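You operate a simulated robot arm through the tools that you are given. There is no shell and no other tool. Be economical: measure what you need, move in short steps, check, and stop when the job is done.

The job below is to be done with a simulated robot arm. You get a single attempt, and the scene is never put back.

Task
The plugs are crossed: power off and swap them over.
Fine: use the socket block for one; each plug ends in the socket with its letter.

It is judged by the outcome, as a careful person would: the job done as asked, and still so three seconds after it is handed in. It fails if anything else is knocked over, pushed out of place, dropped, spilled or broken.

Robot
A 6-joint arm with a two-finger parallel gripper, fixed in place. Base frame: the origin is at the foot of the arm, x ahead of it, y to its left, z up; the work surface is at about z = 0.89. Lengths are in m, angles in degrees, forces in N, time in s.
With the tool pointing down near the work surface it reaches from about 0.24 to 0.64 m from the base axis. Its first joint turns from -66.0 to 66.0 degrees. Payload 2.7 kg.
The tool frame sits at the grasp point between the pads (the TCP): z along the fingers, y along the line on which they close. The tips reach 0.023 m beyond it. Largest opening 0.094 m; finger width 0.038, thickness 0.01; the body of the gripper, 0.054 by 0.096 m, starts 0.039 m behind the TCP.
Orientation is that of the tool frame in the base frame, as [roll, pitch, yaw] about the fixed x, y, z axes, in that order (R = Rz(yaw) Ry(pitch) Rx(roll)). With the fingers straight down and closing along the base's y, the tool's x points along the base's -x, its y along +y and its z along -z.

Tools
- The arm moves only by the tool drive_tool. Its argument "deltas" is a list of rows, each an object (a shift or turn left out is 0, a gripper value left out holds the last) with "delta_rot": the turn, a rotation vector about the tool's x, y, z in degrees, a list of three; "travel": the shift along the tool's x, y, z in m, a list of three; "jaw": the finger opening in m, from 0 to 0.094. In form: [{"delta_rot": [rx, ry, rz], "travel": [dx, dy, dz], "jaw": jaw}, ...]. A call has 1 to 12 rows; each row shifts and turns the commanded pose from where the row before left it, along the tool's axes as they then stand. A row lasts 0.2 s, in which the tool goes at most 0.05 m and 8.6 degrees; a call with a longer step from one row to the next is refused whole, and so is a gripper value outside its range. Where a pose cannot be reached the arm comes as near as it can. A force on the tool above 40 N (or 10 N above the force at the start of the call, whichever is more), or a blocked arm, ends the call early, and 0.2 s more pass. The fingers move at their own pace (about 0.045 m/s each) and stop on an object; they squeeze with about 44 N. The grip force told is the motor's: it shows also when the fingers shut on nothing. Time passes only in rows, and 0.2 s behind the last, so rows that do not move let the fingers close. The reply holds the time, the measured pose of the TCP, the force on the tool along the base axes, the opening and the grip force, in the units named above and with some noise.
- Cameras (640 x 400 px; columns grow to the right, rows downward): "scene" is fixed at [0.0979, -0.4555, 1.4065]; the picture's right is [0.49, -0.87, 0.00], its down [-0.47, -0.27, -0.84] and it looks along [0.73, 0.41, -0.55] (base axes); focal length 328 px, centre (320, 200). "wrist" rides on the gripper at [-0.039, 0, -0.044] in the tool frame; the picture's right is [0.00, -1.00, 0.00], its down [0.97, 0.00, -0.24] and it looks along [0.24, 0.00, 0.97] (tool axes); focal length 218 px, centre (320, 200).
- grab_frame(camera): a new picture of that camera. The clock stands still meanwhile.
- measure_at(camera, pixels): for up to 12 pixels [column, row] of the newest picture of that camera ("zoom" is the newest enlarged one), the place [x, y, z] in the base frame of the surface seen there, good to about 0.002 m. The clock stands still meanwhile.
- close_up(camera, box): a new picture of the part [left, top, right, bottom] of that camera's present view, enlarged. The clock stands still meanwhile.
- job_done(): hands the job in; it is judged then, once.

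Work in short steps. Measure before you move; look again where a grasp or a placing could have gone wrong, and mend it. You have 80 turns and 38 pictures in all, those below and enlarged ones among them. Open the gripper and draw the arm clear of the work before you hand the job in, unless the task says otherwise; then end with one line.

The tools are called after "Emit:" as a command line: name --argument value ..., lists and objects as JSON in quotes. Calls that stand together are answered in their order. drive_tool: Moves the arm, as the interface text tells. Its arguments: {"type":"object","properties":{"deltas":{"type":"array","items":{"type":"object","properties":{"delta_rot":{"type":"array","items":{"type":"number"}},"travel":{"type":"array","items":{"type":"number"}},"jaw":{"type":"number"}}}}},"required":["deltas"]} The other tools are called the same way: grab_frame (camera) takes a picture; measure_at (camera, pixels) gives the place of the surface under pixels of a picture; close_up (camera, box) takes an enlarged picture of a part of a camera's view; job_done () hands the job in.

At the start:

```text
time: 0.0
eef_pos: [0.42, -0.0282, 1.219]
tcp_rot: [179.9, 0.1, -179.9]
contact_force: [0.5, 0.2, 0.3]
finger_gap: 0.094
grip_force: 0.0
```

scene: 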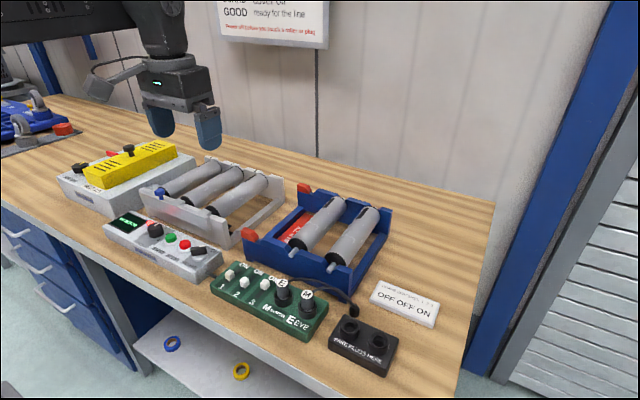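
wrist: 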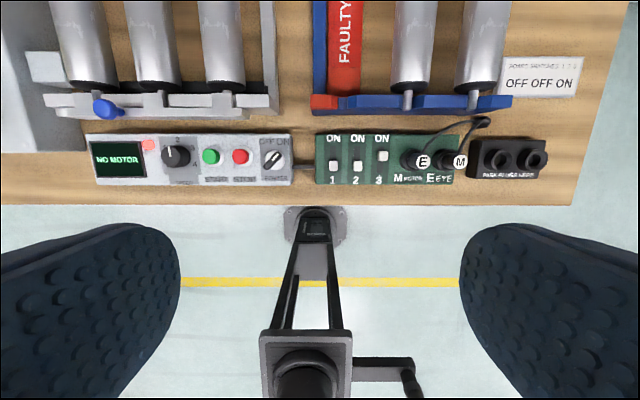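

The wrist view shows the control box (row 160) with a power knob, and the green board with plugs E and M. I'll take enlarged views to read the labels.

Emit:
close_up --camera "wrist" --box '[300, 100, 580, 210]'

Emit:
close_up --camera "wrist" --box '[80, 120, 300, 200]'

Emit:
close_up --camera "scene" --box '[200, 240, 450, 390]'

Emit:
close_up --camera "scene" --box '[200, 0, 340, 60]'

Emit:
close_up --camera "scene" --box '[90, 190, 240, 290]'

```text
2.29 times, centred on (440, 155) of wrist
```

zoom: 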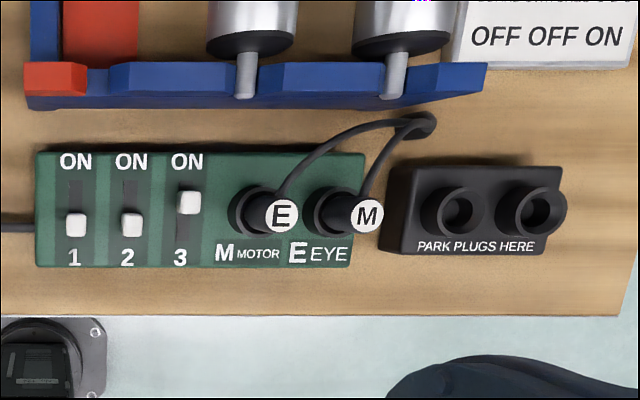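

```text
2.91 times, centred on (190, 160) of wrist
```

zoom: 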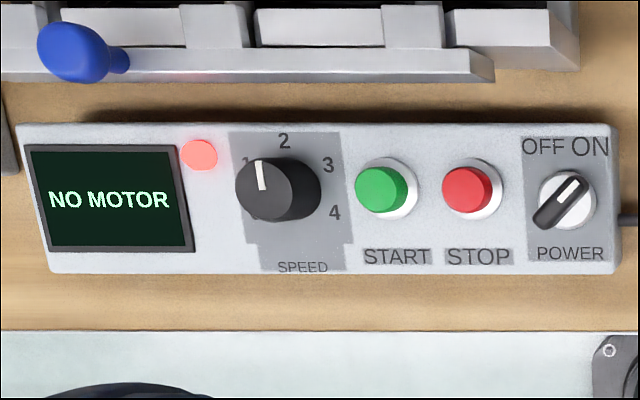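

```text
2.56 times, centred on (325, 315) of scene
```

zoom: 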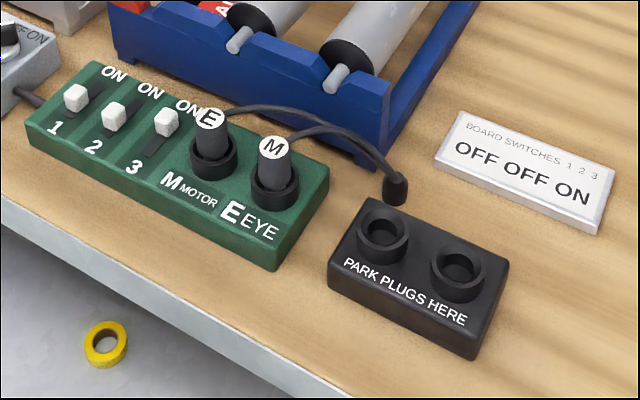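

```text
4.57 times, centred on (270, 30) of scene
```

zoom: 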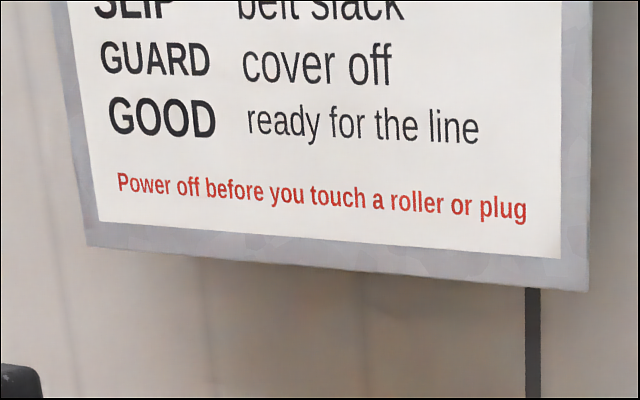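

```text
4.00 times, centred on (165, 240) of scene
```

zoom: 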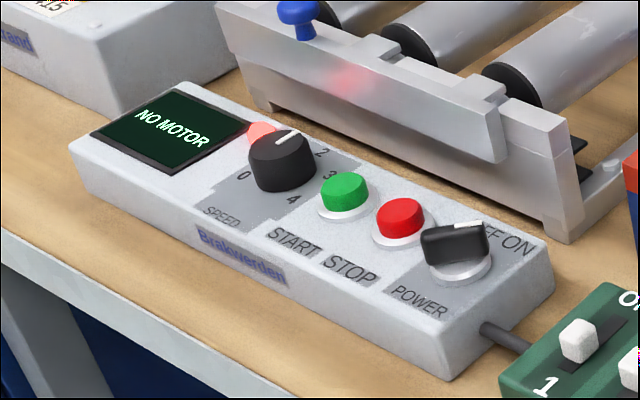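

The power knob's white line points at ON; it must turn counter-clockwise seen from above. I measure the knob, plugs, sockets and neighbours.

Emit:
measure_at --camera "zoom" --pixels '[[425, 232], [480, 222], [455, 240], [428, 255], [485, 245], [488, 270], [400, 207], [400, 235], [492, 228], [525, 245], [430, 300], [345, 180]]'

Emit:
measure_at --camera "wrist" --pixels '[[423, 161], [460, 161], [412, 160], [450, 160], [498, 158], [533, 158], [480, 122], [400, 150], [275, 160], [270, 165], [240, 157], [383, 157]]'

Emit:
close_up --camera "scene" --box '[260, 260, 400, 380]'

```text
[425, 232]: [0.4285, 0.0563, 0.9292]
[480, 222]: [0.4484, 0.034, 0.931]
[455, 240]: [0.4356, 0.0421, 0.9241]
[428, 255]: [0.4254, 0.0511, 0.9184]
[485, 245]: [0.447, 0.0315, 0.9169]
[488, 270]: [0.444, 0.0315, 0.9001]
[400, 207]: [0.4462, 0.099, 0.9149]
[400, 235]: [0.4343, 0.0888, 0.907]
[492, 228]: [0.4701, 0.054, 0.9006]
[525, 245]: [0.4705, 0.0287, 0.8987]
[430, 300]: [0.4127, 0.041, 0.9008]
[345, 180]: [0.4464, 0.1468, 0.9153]
```

```text
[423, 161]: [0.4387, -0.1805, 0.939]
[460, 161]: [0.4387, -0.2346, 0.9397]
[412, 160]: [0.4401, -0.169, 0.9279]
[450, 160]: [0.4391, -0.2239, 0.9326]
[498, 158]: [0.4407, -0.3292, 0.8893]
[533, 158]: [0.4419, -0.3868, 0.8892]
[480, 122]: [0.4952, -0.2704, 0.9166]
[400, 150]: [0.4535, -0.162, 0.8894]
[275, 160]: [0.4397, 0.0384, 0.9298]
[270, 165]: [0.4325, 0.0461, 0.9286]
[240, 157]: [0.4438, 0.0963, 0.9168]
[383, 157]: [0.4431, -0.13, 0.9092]
```

```text
3.33 times, centred on (330, 320) of scene
```

zoom: 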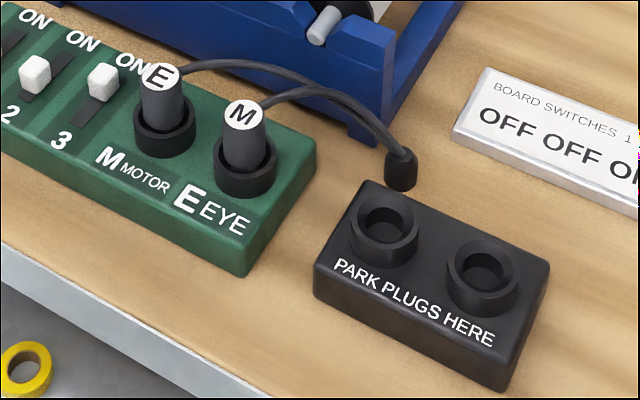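

Next I measure the plug caps, socket collars and cable details on the enlarged scene view.

Emit:
measure_at --camera "zoom" --pixels '[[161, 76], [160, 105], [135, 125], [195, 125], [165, 150], [243, 113], [243, 145], [245, 190], [275, 160], [240, 165], [228, 70], [402, 170]]'

Emit:
measure_at --camera "zoom" --pixels '[[353, 215], [385, 195], [417, 228], [385, 262], [385, 222], [448, 270], [483, 240], [516, 280], [480, 312], [483, 275], [430, 225], [145, 75]]'

```text
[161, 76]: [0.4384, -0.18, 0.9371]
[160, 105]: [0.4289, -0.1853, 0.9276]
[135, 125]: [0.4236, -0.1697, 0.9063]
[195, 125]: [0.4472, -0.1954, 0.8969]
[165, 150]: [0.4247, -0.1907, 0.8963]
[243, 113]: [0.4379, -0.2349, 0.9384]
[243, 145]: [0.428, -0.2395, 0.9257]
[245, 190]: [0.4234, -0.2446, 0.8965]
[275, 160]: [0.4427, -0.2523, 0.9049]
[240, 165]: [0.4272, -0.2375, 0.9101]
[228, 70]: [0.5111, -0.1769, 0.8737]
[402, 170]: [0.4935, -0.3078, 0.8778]
```

```text
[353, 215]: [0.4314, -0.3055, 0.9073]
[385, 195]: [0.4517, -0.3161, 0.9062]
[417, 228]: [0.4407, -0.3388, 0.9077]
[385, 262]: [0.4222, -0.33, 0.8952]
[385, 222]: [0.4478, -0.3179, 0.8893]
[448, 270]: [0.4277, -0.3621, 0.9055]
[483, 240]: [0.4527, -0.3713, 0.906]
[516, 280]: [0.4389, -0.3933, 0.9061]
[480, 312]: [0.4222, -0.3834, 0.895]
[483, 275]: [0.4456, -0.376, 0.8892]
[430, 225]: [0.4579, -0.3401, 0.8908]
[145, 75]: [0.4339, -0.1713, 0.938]
```

I measure the frame and roller heights near the power knob and the plugs, for gripper clearance.

Emit:
measure_at --camera "wrist" --pixels '[[240, 100], [240, 112], [265, 75], [160, 103], [107, 110], [325, 101], [400, 105], [408, 100], [472, 102], [425, 75], [300, 125], [500, 103]]'

```text
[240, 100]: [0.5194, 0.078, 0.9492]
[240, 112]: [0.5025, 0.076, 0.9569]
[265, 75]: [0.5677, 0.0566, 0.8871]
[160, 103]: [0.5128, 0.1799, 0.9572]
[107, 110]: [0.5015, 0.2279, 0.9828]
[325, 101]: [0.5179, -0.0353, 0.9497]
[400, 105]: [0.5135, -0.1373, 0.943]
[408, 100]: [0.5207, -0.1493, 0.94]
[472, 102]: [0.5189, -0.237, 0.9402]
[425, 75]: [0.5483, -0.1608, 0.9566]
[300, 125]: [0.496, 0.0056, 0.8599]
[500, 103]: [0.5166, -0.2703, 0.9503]
```

Frames begin at x≈0.50, so there is clearance. I move above the power knob (0.438, 0.045) and turn the tool so it closes across the bar.

Emit:
drive_tool --deltas '[{"travel": [-0.0036, 0.0146, 0.032], "jaw": 0.032}, {"travel": [-0.0036, 0.0146, 0.032]}, {"travel": [-0.0036, 0.0146, 0.032]}, {"travel": [-0.0036, 0.0146, 0.032]}, {"travel": [-0.0036, 0.0146, 0.032]}, {"delta_rot": [0, 0, 7.5]}, {"delta_rot": [0, 0, 7.5]}, {"delta_rot": [0, 0, 7.5]}, {"delta_rot": [0, 0, 7.5]}, {"delta_rot": [0, 0, 7.5]}, {"delta_rot": [0, 0, 7.5]}, {"travel": [0, 0, 0.03]}]'

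Emit:
grab_frame --camera "wrist"

```text
time: 2.6
eef_pos: [0.4378, 0.0446, 1.0299]
tcp_rot: [179.9, 0.1, 135.0]
contact_force: [0.3, 0.3, 0.7]
finger_gap: 0.032
grip_force: 0.1
```

```text
29 pictures are left
```

wrist: 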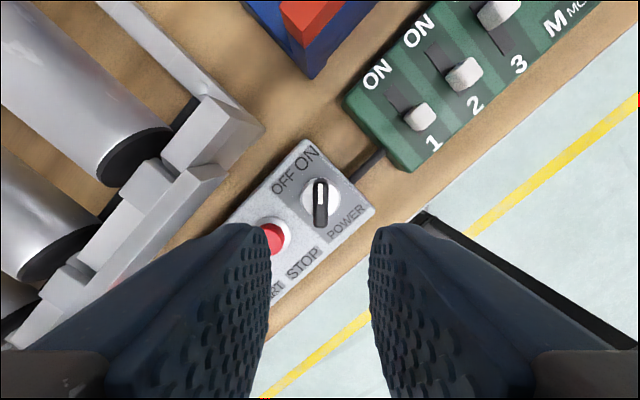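

The bar sits at (320,203), vertical and centred between the fingers. I descend so the tips straddle its top 11 mm (above the STOP button) and close.

Emit:
drive_tool --deltas '[{"travel": [0, 0, 0.03]}, {"travel": [0, 0, 0.03]}, {"travel": [0, 0, 0.015]}, {"travel": [0, 0, 0.013]}, {"jaw": 0.0}, {}, {}, {}]'

Emit:
grab_frame --camera "scene"

```text
time: 4.4
eef_pos: [0.4385, 0.0434, 0.9399]
tcp_rot: [-180.0, 0.0, 135.1]
contact_force: [-8.0, -11.3, -1.2]
finger_gap: 0.011
grip_force: 45.0
```

```text
28 pictures are left
```

scene: 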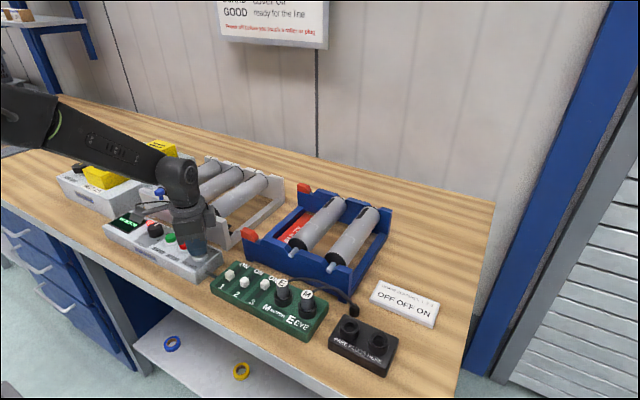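

The bar is gripped (gap 11 mm). I ease off the slight side force and turn counter-clockwise in steps.

Emit:
drive_tool --deltas '[{"travel": [0, -0.0015, 0]}, {"delta_rot": [0, 0, -7.5]}, {"delta_rot": [0, 0, -7.5]}, {"delta_rot": [0, 0, -7.5]}, {"delta_rot": [0, 0, -7.5]}, {"delta_rot": [0, 0, -7.5]}, {"delta_rot": [0, 0, -7.5]}]'

Emit:
close_up --camera "scene" --box '[90, 190, 240, 290]'

```text
time: 6.0
eef_pos: [0.4398, 0.0446, 0.9411]
tcp_rot: [179.9, 0.2, -179.7]
contact_force: [11.2, 10.9, -25.3]
finger_gap: 0.0108
grip_force: 44.6
```

```text
4.00 times, centred on (165, 240) of scene
```

zoom: 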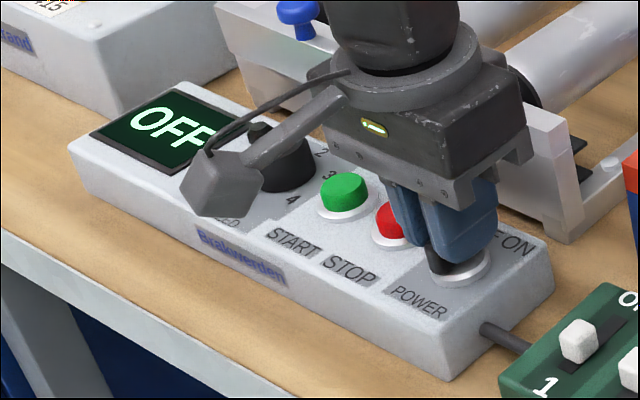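

The display already reads OFF. I release and rise to check the knob's resting position, and measure the box on the gripper's side.

Emit:
measure_at --camera "zoom" --pixels '[[205, 190], [200, 212], [240, 200], [275, 140], [330, 105]]'

Emit:
drive_tool --deltas '[{"jaw": 0.032}, {}, {}, {"travel": [0, 0, -0.03]}, {"travel": [0, 0, -0.04]}, {"travel": [0, 0, -0.03]}]'

Emit:
grab_frame --camera "wrist"

```text
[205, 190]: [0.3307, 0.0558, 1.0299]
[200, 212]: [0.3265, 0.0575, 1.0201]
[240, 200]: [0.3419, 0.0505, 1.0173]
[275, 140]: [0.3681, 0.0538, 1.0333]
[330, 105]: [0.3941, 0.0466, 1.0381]
```

```text
time: 7.4
eef_pos: [0.437, 0.0429, 1.0422]
tcp_rot: [-180.0, 0.1, -179.9]
contact_force: [0.2, 0.8, -0.5]
finger_gap: 0.032
grip_force: 0.0
```

```text
26 pictures are left
```

wrist: 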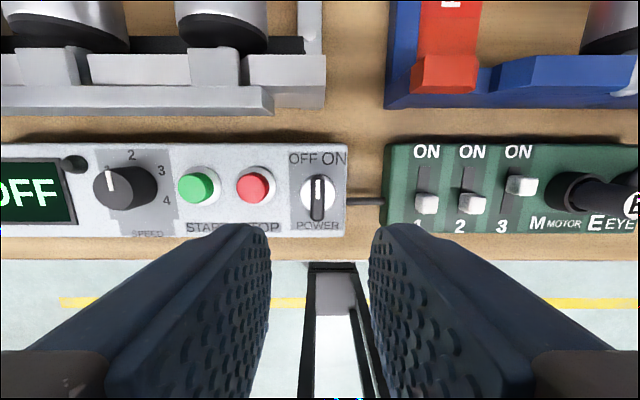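

The knob stands midway between OFF and ON; I re-grip it and turn the remaining ~45° to OFF.

Emit:
drive_tool --deltas '[{"travel": [0, 0, 0.04]}, {"travel": [0, 0, 0.04]}, {"travel": [0, 0, 0.02]}, {"jaw": 0.0}, {}, {}, {}, {"delta_rot": [0, 0, -7.5]}, {"delta_rot": [0, 0, -7.5]}, {"delta_rot": [0, 0, -7.5]}, {"delta_rot": [0, 0, -7.5]}, {"delta_rot": [0, 0, -7.5]}]'

```text
time: 10.0
eef_pos: [0.4385, 0.0457, 0.9401]
tcp_rot: [180.0, 0.2, -142.2]
contact_force: [5.1, 28.4, -12.0]
finger_gap: 0.011
grip_force: 44.5
```

Turned 38° without a block; I turn the last few degrees, then release, rise and look.

Emit:
drive_tool --deltas '[{"delta_rot": [0, 0, -6]}, {"jaw": 0.032}, {}, {}, {"travel": [0, 0, -0.03]}, {"travel": [0, 0, -0.04]}, {"travel": [0, 0, -0.03]}]'

Emit:
grab_frame --camera "wrist"

```text
time: 11.6
eef_pos: [0.4371, 0.043, 1.0435]
tcp_rot: [180.0, 0.0, -136.4]
contact_force: [1.1, -0.4, -0.2]
finger_gap: 0.0321
grip_force: 0.2
```

```text
25 pictures are left
```

wrist: 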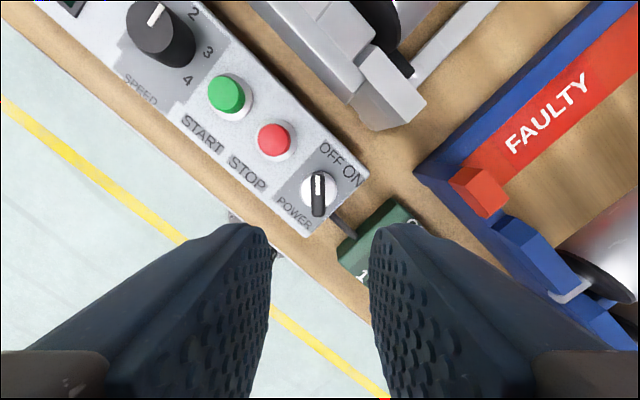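

The knob is now at OFF. I rise, turn back to yaw 180 and move above plug E.

Emit:
drive_tool --deltas '[{"travel": [0, 0, -0.04]}, {"delta_rot": [0, 0, 7.3]}, {"delta_rot": [0, 0, 7.3]}, {"delta_rot": [0, 0, 7.3]}, {"delta_rot": [0, 0, 7.3]}, {"delta_rot": [0, 0, 7.3]}, {"delta_rot": [0, 0, 7.1]}, {"travel": [0, -0.045, 0], "jaw": 0.042}, {"travel": [0, -0.045, 0]}, {"travel": [0, -0.045, 0]}, {"travel": [0, -0.045, 0]}, {"travel": [-0.001, -0.044, 0]}]'

Emit:
grab_frame --camera "wrist"

Emit:
close_up --camera "scene" --box '[90, 190, 240, 290]'

```text
time: 14.2
eef_pos: [0.4387, -0.1811, 1.0805]
tcp_rot: [179.9, 0.1, -179.9]
contact_force: [-0.4, 0.3, -0.1]
finger_gap: 0.042
grip_force: 0.1
```

```text
24 pictures are left
```

wrist: 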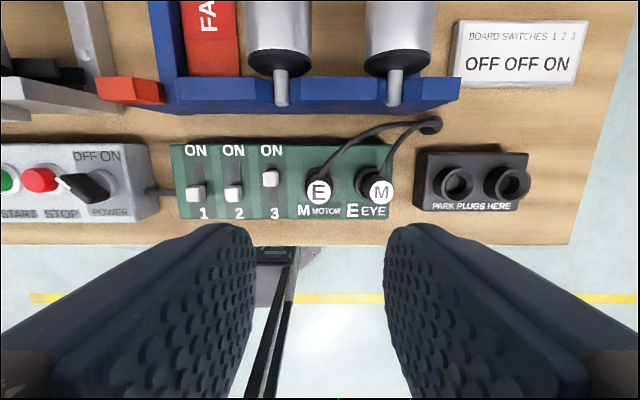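

```text
4.00 times, centred on (165, 240) of scene
```

zoom: 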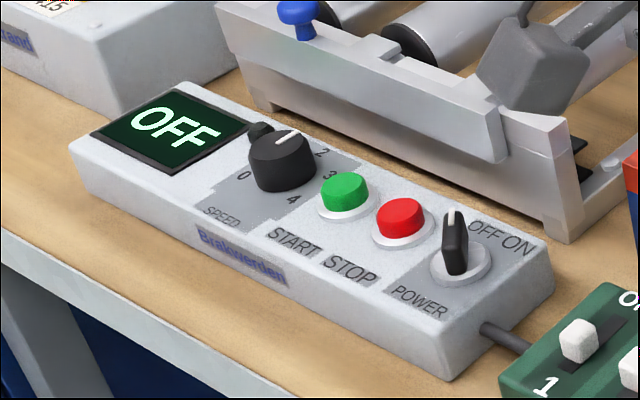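

OFF is confirmed. I enlarge the plug area for precise positions.

Emit:
close_up --camera "wrist" --box '[280, 110, 540, 230]'

```text
2.46 times, centred on (410, 170) of wrist
```

zoom: 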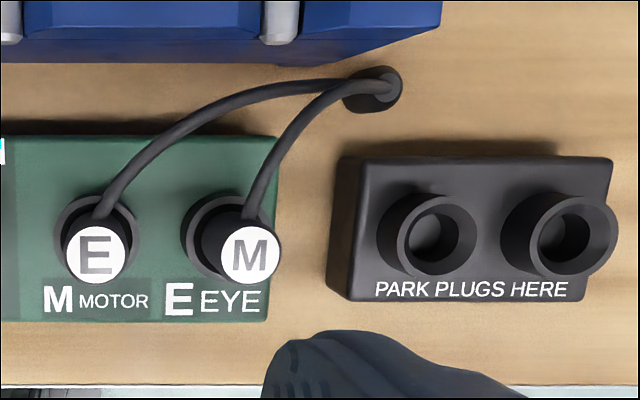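

Emit:
measure_at --camera "zoom" --pixels '[[66, 255], [125, 255], [96, 228], [96, 283], [222, 255], [281, 255], [250, 228], [398, 235], [474, 235], [436, 198], [436, 275], [105, 208]]'

Emit:
measure_at --camera "zoom" --pixels '[[539, 235], [616, 235], [578, 196], [576, 272], [248, 210], [130, 170], [262, 170], [433, 235], [57, 230], [138, 230], [184, 235], [372, 85]]'

```text
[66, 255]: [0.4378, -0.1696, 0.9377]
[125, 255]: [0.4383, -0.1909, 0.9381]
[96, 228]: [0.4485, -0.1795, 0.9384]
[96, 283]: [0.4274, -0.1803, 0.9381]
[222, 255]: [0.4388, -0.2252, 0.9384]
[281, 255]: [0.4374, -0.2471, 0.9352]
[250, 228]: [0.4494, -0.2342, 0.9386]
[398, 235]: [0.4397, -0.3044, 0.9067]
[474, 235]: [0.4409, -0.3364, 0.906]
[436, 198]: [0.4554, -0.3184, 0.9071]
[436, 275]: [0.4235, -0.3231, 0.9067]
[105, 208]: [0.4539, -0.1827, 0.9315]
```

```text
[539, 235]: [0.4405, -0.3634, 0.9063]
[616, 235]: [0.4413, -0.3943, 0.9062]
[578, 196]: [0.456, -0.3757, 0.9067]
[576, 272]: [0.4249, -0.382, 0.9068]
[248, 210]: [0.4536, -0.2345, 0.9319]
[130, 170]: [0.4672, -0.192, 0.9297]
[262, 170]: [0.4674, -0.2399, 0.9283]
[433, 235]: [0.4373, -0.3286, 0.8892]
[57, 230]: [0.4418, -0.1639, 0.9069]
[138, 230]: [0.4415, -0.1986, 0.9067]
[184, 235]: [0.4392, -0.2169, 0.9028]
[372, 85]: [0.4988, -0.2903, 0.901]
```

Plug E centre is (0.438,-0.180), M (0.438,-0.2355), park sockets (0.4395,-0.3205) and (0.4405,-0.379), rims at z 0.907. I turn 20° so the cable exits between the fingers, descend onto E and grip.

Emit:
drive_tool --deltas '[{"travel": [0.0007, 0.001, 0], "jaw": 0.038}, {"delta_rot": [0, 0, 6.7]}, {"delta_rot": [0, 0, 6.7]}, {"delta_rot": [0, 0, 6.6]}, {"travel": [0, 0, 0.045]}, {"travel": [0, 0, 0.045]}, {"travel": [0, 0, 0.035]}, {"travel": [0, 0, 0.0215]}]'

Emit:
grab_frame --camera "wrist"

```text
time: 16.0
eef_pos: [0.4384, -0.1781, 0.9335]
tcp_rot: [179.9, 0.1, 160.0]
contact_force: [0.4, -0.1, 0.6]
finger_gap: 0.0378
grip_force: 0.1
```

```text
21 pictures are left
```

wrist: 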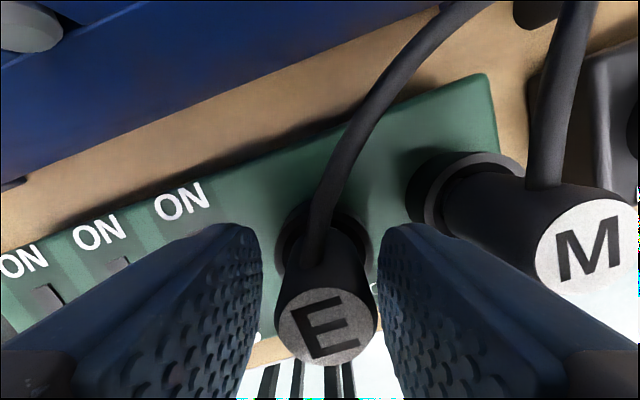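

E lies between the fingers at (325,325), cable free. I nudge 1.5 mm and close.

Emit:
drive_tool --deltas '[{"travel": [0, -0.0015, 0]}, {"jaw": 0.0}, {}, {}, {}]'

```text
time: 17.2
eef_pos: [0.4381, -0.1799, 0.9346]
tcp_rot: [180.0, 0.1, 160.0]
contact_force: [-0.4, 0.6, 0.1]
finger_gap: 0.0224
grip_force: 43.9
```

Gripped (22 mm), no side force. I lift straight up.

Emit:
drive_tool --deltas '[{"travel": [0, 0, -0.015]}, {"travel": [0, 0, -0.02]}, {"travel": [0, 0, -0.02]}]'

Emit:
close_up --camera "scene" --box '[240, 230, 420, 380]'

```text
time: 18.0
eef_pos: [0.4379, -0.1808, 0.9899]
tcp_rot: [179.9, 0.1, 159.9]
contact_force: [-0.2, -0.5, -0.3]
finger_gap: 0.022
grip_force: 44.3
```

```text
2.67 times, centred on (330, 305) of scene
```

zoom: 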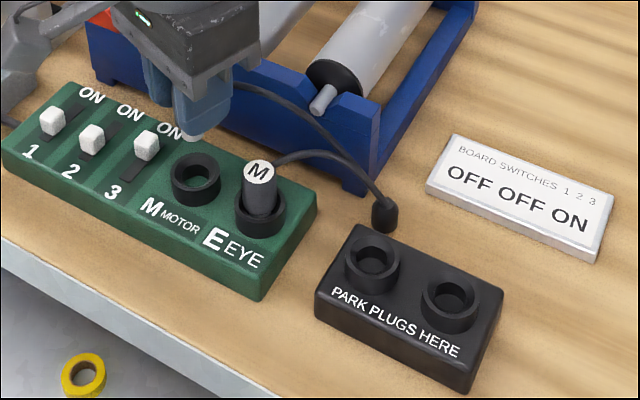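

E is out. I raise further to clear M and carry it over the near park socket.

Emit:
drive_tool --deltas '[{"travel": [0, 0, -0.03]}, {"travel": [-0.0124, -0.0329, 0]}, {"travel": [-0.0124, -0.0329, 0]}, {"travel": [-0.0124, -0.0329, 0]}, {"travel": [-0.0123, -0.0329, 0]}, {}, {"travel": [0, 0, 0.04]}]'

Emit:
close_up --camera "scene" --box '[240, 230, 420, 380]'

Emit:
grab_frame --camera "wrist"

```text
time: 19.6
eef_pos: [0.4399, -0.3212, 0.979]
tcp_rot: [179.9, 0.1, 160.0]
contact_force: [0.3, -0.5, -0.8]
finger_gap: 0.0229
grip_force: 43.8
```

```text
2.67 times, centred on (330, 305) of scene
```

zoom: 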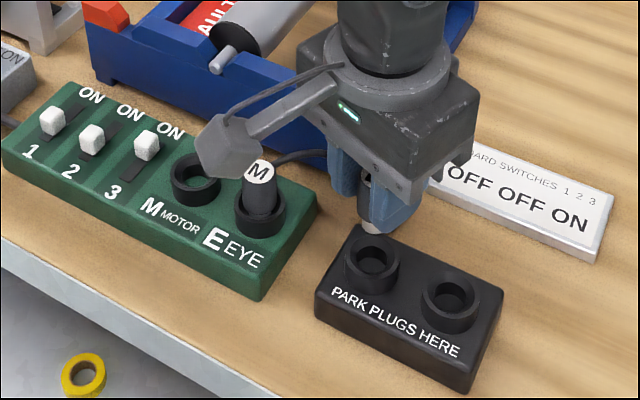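

```text
18 pictures are left
```

wrist: 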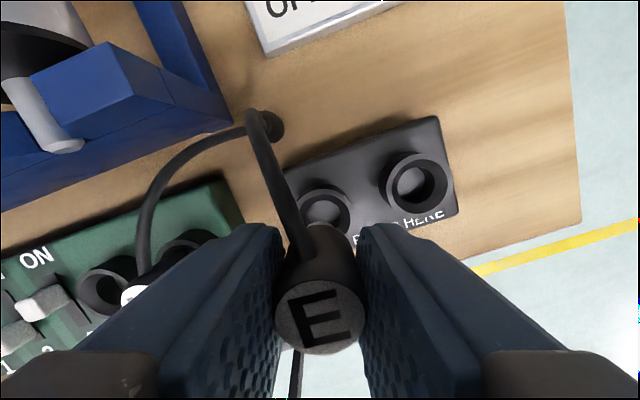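

E hangs over the near park socket with measured pose within 1 mm. I descend gradually watching the force.

Emit:
drive_tool --deltas '[{"travel": [0, 0, 0.015]}, {"travel": [0, 0, 0.008]}, {"travel": [0, 0, 0.005]}, {"travel": [0, 0, 0.005]}]'

```text
time: 20.6
eef_pos: [0.439, -0.3208, 0.9452]
tcp_rot: [180.0, 0.1, 160.0]
contact_force: [0.4, -0.1, -0.9]
finger_gap: 0.0224
grip_force: 43.8
```

No contact at 0.945, which is below the rim for the plug's tip if its seat depth is as before. I go on to the seat.

Emit:
drive_tool --deltas '[{"travel": [0, 0, 0.004]}, {"travel": [0, 0, 0.003]}, {"travel": [0, 0, 0.003]}, {"travel": [0, 0, 0.001]}]'

Emit:
close_up --camera "scene" --box '[290, 270, 410, 380]'

```text
time: 21.6
eef_pos: [0.4403, -0.3213, 0.9353]
tcp_rot: [179.9, 0.2, 160.0]
contact_force: [-1.4, 2.3, 6.3]
finger_gap: 0.0224
grip_force: 43.6
```

```text
3.64 times, centred on (350, 325) of scene
```

zoom: 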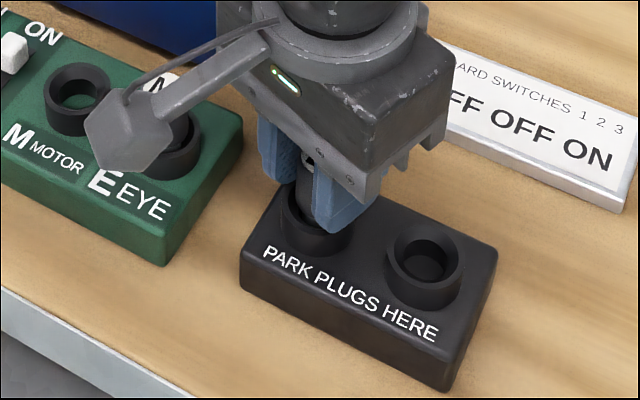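

E is seated (6 N contact). I release, rise and move above M, then look.

Emit:
drive_tool --deltas '[{"jaw": 0.038}, {}, {}, {"travel": [0, 0, -0.02]}, {"travel": [0, 0, -0.03]}, {"travel": [0, 0, -0.03]}, {"travel": [0.0104, 0.0266, 0]}, {"travel": [0.0104, 0.0266, 0]}, {"travel": [0.0103, 0.0265, 0]}, {}]'

Emit:
grab_frame --camera "wrist"

```text
time: 23.8
eef_pos: [0.4374, -0.2357, 1.0153]
tcp_rot: [179.9, 0.0, 160.0]
contact_force: [-0.3, 0.1, -0.5]
finger_gap: 0.038
grip_force: 0.1
```

```text
16 pictures are left
```

wrist: 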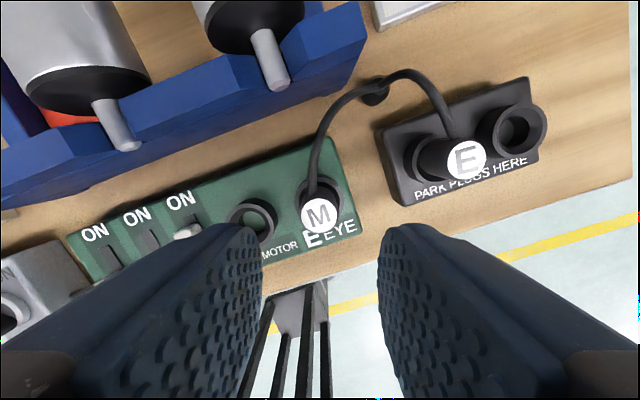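

E stands in the park socket; M is centred at (319,214) with its cable leaving upward between the fingers. I descend and grip.

Emit:
drive_tool --deltas '[{"travel": [0, 0, 0.04]}, {"travel": [0, 0, 0.025]}, {"travel": [0, 0, 0.0155]}, {}, {"jaw": 0.0}, {}, {}, {}]'

```text
time: 25.6
eef_pos: [0.4375, -0.2365, 0.935]
tcp_rot: [180.0, 0.1, 160.0]
contact_force: [-0.1, 0.2, -0.7]
finger_gap: 0.0224
grip_force: 43.9
```

Gripped. I lift M, carry it to above the M socket and look.

Emit:
drive_tool --deltas '[{"travel": [0, 0, -0.015]}, {"travel": [0, 0, -0.02]}, {"travel": [0, 0, -0.02]}, {"travel": [0.0095, 0.0261, 0]}, {"travel": [0.0095, 0.0261, 0]}, {}, {"travel": [0, 0, 0.025]}]'

Emit:
close_up --camera "scene" --box '[230, 240, 370, 360]'

```text
time: 27.2
eef_pos: [0.4376, -0.1804, 0.9666]
tcp_rot: [179.9, 0.1, 160.0]
contact_force: [-0.5, -0.2, -0.9]
finger_gap: 0.0223
grip_force: 43.6
```

```text
3.33 times, centred on (300, 300) of scene
```

zoom: 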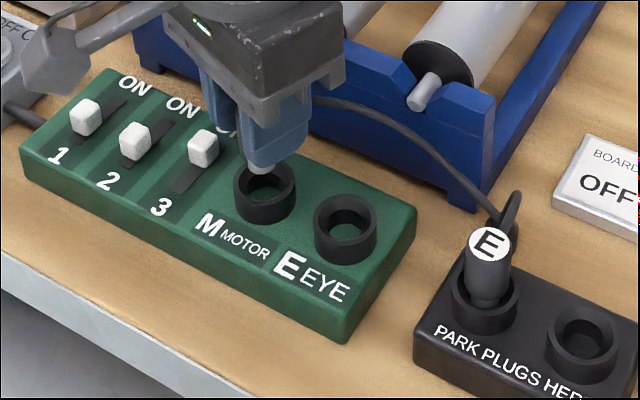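

M hangs over the M socket at (0.4376,-0.1804). I lower it gradually.

Emit:
drive_tool --deltas '[{"travel": [0, 0, 0.01]}, {"travel": [0, 0, 0.006]}, {"travel": [0, 0, 0.005]}, {"travel": [0, 0, 0.004]}, {"travel": [0, 0, 0.003]}, {"travel": [0, 0, 0.003]}, {"travel": [0, 0, 0.0015]}]'

```text
time: 28.8
eef_pos: [0.4392, -0.1813, 0.9345]
tcp_rot: [179.9, 0.5, 160.0]
contact_force: [-7.1, 1.5, 31.5]
finger_gap: 0.0227
grip_force: 43.6
```

M bottomed out at its earlier seat height 0.9345. I release, rise, and move back above E.

Emit:
drive_tool --deltas '[{"jaw": 0.038}, {}, {}, {"travel": [0, 0, -0.02]}, {"travel": [0, 0, -0.03]}, {"travel": [0, 0, -0.03]}, {"travel": [-0.0124, -0.0329, 0]}, {"travel": [-0.0124, -0.0329, 0]}, {"travel": [-0.0124, -0.0329, 0]}, {"travel": [-0.0123, -0.0329, 0]}, {}]'

Emit:
grab_frame --camera "wrist"

Emit:
close_up --camera "scene" --box '[230, 240, 410, 380]'

```text
time: 31.2
eef_pos: [0.4385, -0.3214, 1.0131]
tcp_rot: [179.9, 0.2, 160.0]
contact_force: [0.4, 0.1, 0.7]
finger_gap: 0.0379
grip_force: 0.1
```

```text
14 pictures are left
```

wrist: 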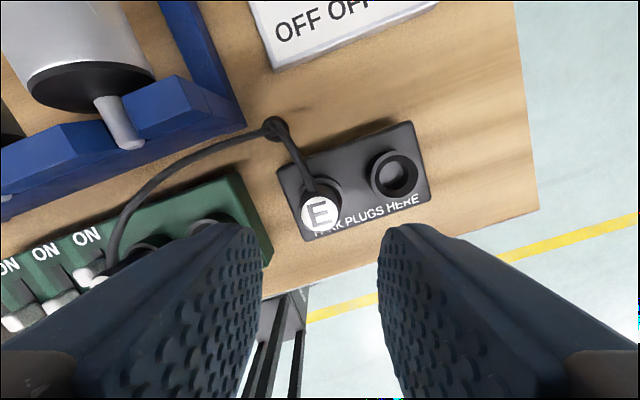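

```text
2.86 times, centred on (320, 310) of scene
```

zoom: 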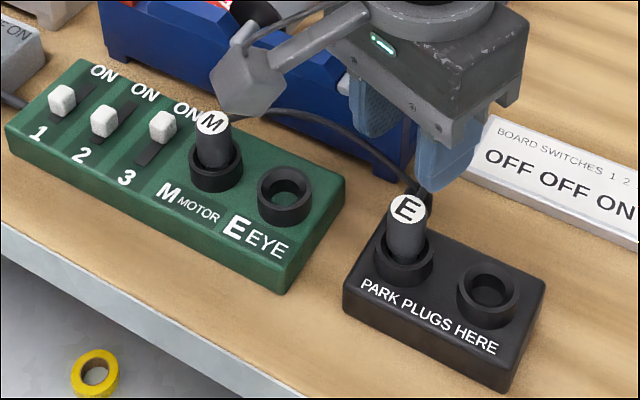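

M stands in the M socket; E is centred at (319,214). I check cap positions and heights.

Emit:
measure_at --camera "zoom" --pixels '[[208, 122], [408, 209], [258, 192], [313, 200], [285, 172]]'

Emit:
drive_tool --deltas '[{"travel": [0, 0, 0.04]}, {"travel": [0, 0, 0.025]}, {"travel": [0, 0, 0.0135]}, {}, {"jaw": 0.0}, {}, {}, {}]'

```text
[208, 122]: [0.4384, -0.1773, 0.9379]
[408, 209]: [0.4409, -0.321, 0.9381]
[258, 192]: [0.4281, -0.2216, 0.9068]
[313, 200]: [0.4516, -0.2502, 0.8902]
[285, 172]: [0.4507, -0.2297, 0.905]
```

```text
time: 33.0
eef_pos: [0.4398, -0.3201, 0.9338]
tcp_rot: [179.9, 0.2, 160.0]
contact_force: [-0.4, 0.2, -0.3]
finger_gap: 0.0226
grip_force: 44.1
```

Both caps read z 0.938, so both are seated; E is gripped. I lift it and carry it to above the E socket.

Emit:
drive_tool --deltas '[{"travel": [0, 0, -0.015]}, {"travel": [0, 0, -0.02]}, {"travel": [0, 0, -0.02]}, {"travel": [0.0102, 0.0264, 0]}, {"travel": [0.0102, 0.0264, 0]}, {"travel": [0.0101, 0.0264, 0]}, {}, {"travel": [0, 0, 0.02]}]'

Emit:
close_up --camera "scene" --box '[230, 240, 370, 360]'

Emit:
grab_frame --camera "wrist"

```text
time: 34.8
eef_pos: [0.4396, -0.2353, 0.9698]
tcp_rot: [179.8, 0.2, 160.0]
contact_force: [0.2, 0.0, 0.4]
finger_gap: 0.0227
grip_force: 44.6
```

```text
3.33 times, centred on (300, 300) of scene
```

zoom: 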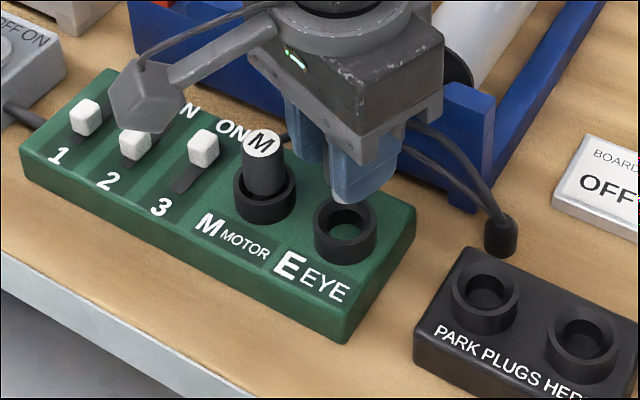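

```text
11 pictures are left
```

wrist: 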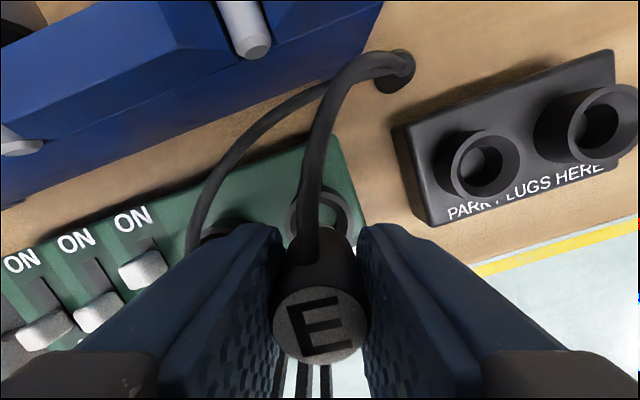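

E is over the E socket; x reads ~1.5 mm high, so I nudge half of that and re-read before lowering.

Emit:
drive_tool --deltas '[{"travel": [0.0007, 0, 0]}, {}]'

```text
time: 35.4
eef_pos: [0.437, -0.236, 0.9694]
tcp_rot: [179.9, 0.1, 159.9]
contact_force: [0.5, 0.4, -0.3]
finger_gap: 0.0224
grip_force: 44.3
```

Within noise of (0.438,-0.2355). I lower in small steps.

Emit:
drive_tool --deltas '[{"travel": [0, 0, 0.012]}, {"travel": [0, 0, 0.007]}, {"travel": [0, 0, 0.005]}, {"travel": [0, 0, 0.004]}, {"travel": [0, 0, 0.003]}, {"travel": [0, 0, 0.003]}, {"travel": [0, 0, 0.001]}]'

```text
time: 37.0
eef_pos: [0.436, -0.2351, 0.9336]
tcp_rot: [179.9, 0.1, 160.0]
contact_force: [0.6, -0.3, 0.2]
finger_gap: 0.0222
grip_force: 44.5
```

At seat height but with no contact force yet; I go a further 1.5 mm, then release and rise.

Emit:
drive_tool --deltas '[{"travel": [0, 0, 0.001]}, {"travel": [0, 0, 0.0005]}, {}]'

```text
time: 37.8
eef_pos: [0.4364, -0.2351, 0.934]
tcp_rot: [-180.0, 0.2, 160.0]
contact_force: [-4.0, 1.6, 15.1]
finger_gap: 0.0228
grip_force: 44.6
```

Contact at 15 N: E is seated. I release, rise and draw back clear.

Emit:
drive_tool --deltas '[{"jaw": 0.038}, {}, {}, {"travel": [0, 0, -0.02]}, {"travel": [0, 0, -0.03]}, {"travel": [0, 0, -0.04]}, {"travel": [0, 0, -0.05]}, {"travel": [0, 0, -0.05]}, {"travel": [0.02, 0.04, 0]}, {"travel": [0.02, 0.04, 0]}, {"travel": [0, 0.04, 0]}, {"travel": [0, 0.04, 0]}]'

Emit:
grab_frame --camera "scene"

Emit:
close_up --camera "scene" --box '[200, 240, 400, 380]'

Emit:
measure_at --camera "scene" --pixels '[[281, 282], [306, 293]]'

```text
time: 40.4
eef_pos: [0.4542, -0.0709, 1.1226]
tcp_rot: [179.9, 0.2, 160.1]
contact_force: [-0.3, -1.5, 0.0]
finger_gap: 0.0378
grip_force: 0.1
```

```text
10 pictures are left
```

scene: 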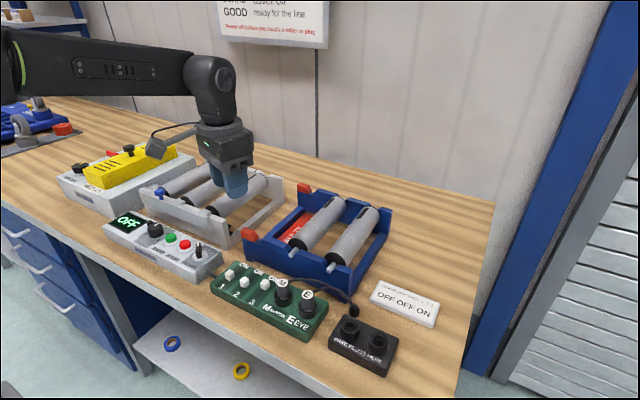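

```text
2.86 times, centred on (300, 310) of scene
```

zoom: 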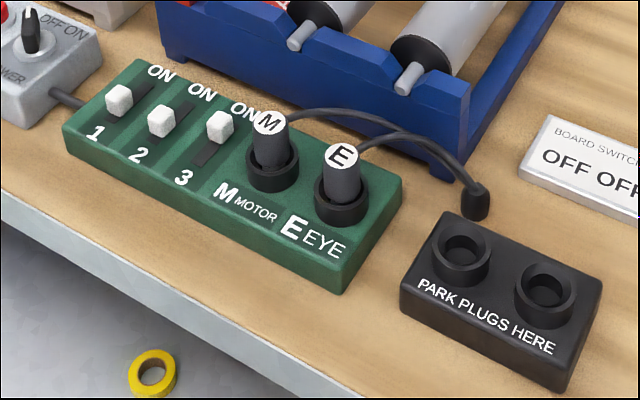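

```text
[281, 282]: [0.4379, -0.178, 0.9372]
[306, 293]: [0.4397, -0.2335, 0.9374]
```

Both plugs sit in their own sockets (caps at z 0.937), the display reads OFF and the switches are unchanged. I open the gripper fully and rise clear.

Emit:
drive_tool --deltas '[{"travel": [0, 0, -0.045], "jaw": 0.094}, {"travel": [0, 0, -0.045]}, {}, {}]'

Emit:
job_done

```text
time: 41.4
eef_pos: [0.4556, -0.0722, 1.2132]
tcp_rot: [179.9, 0.2, 160.1]
contact_force: [-0.6, 0.2, 0.0]
finger_gap: 0.094
grip_force: 0.0
```

```text
The job is handed in.
```

The power is off and the plugs are swapped: M is in the Motor socket and E is in the Eye socket; the park block held E during the swap and is empty again.
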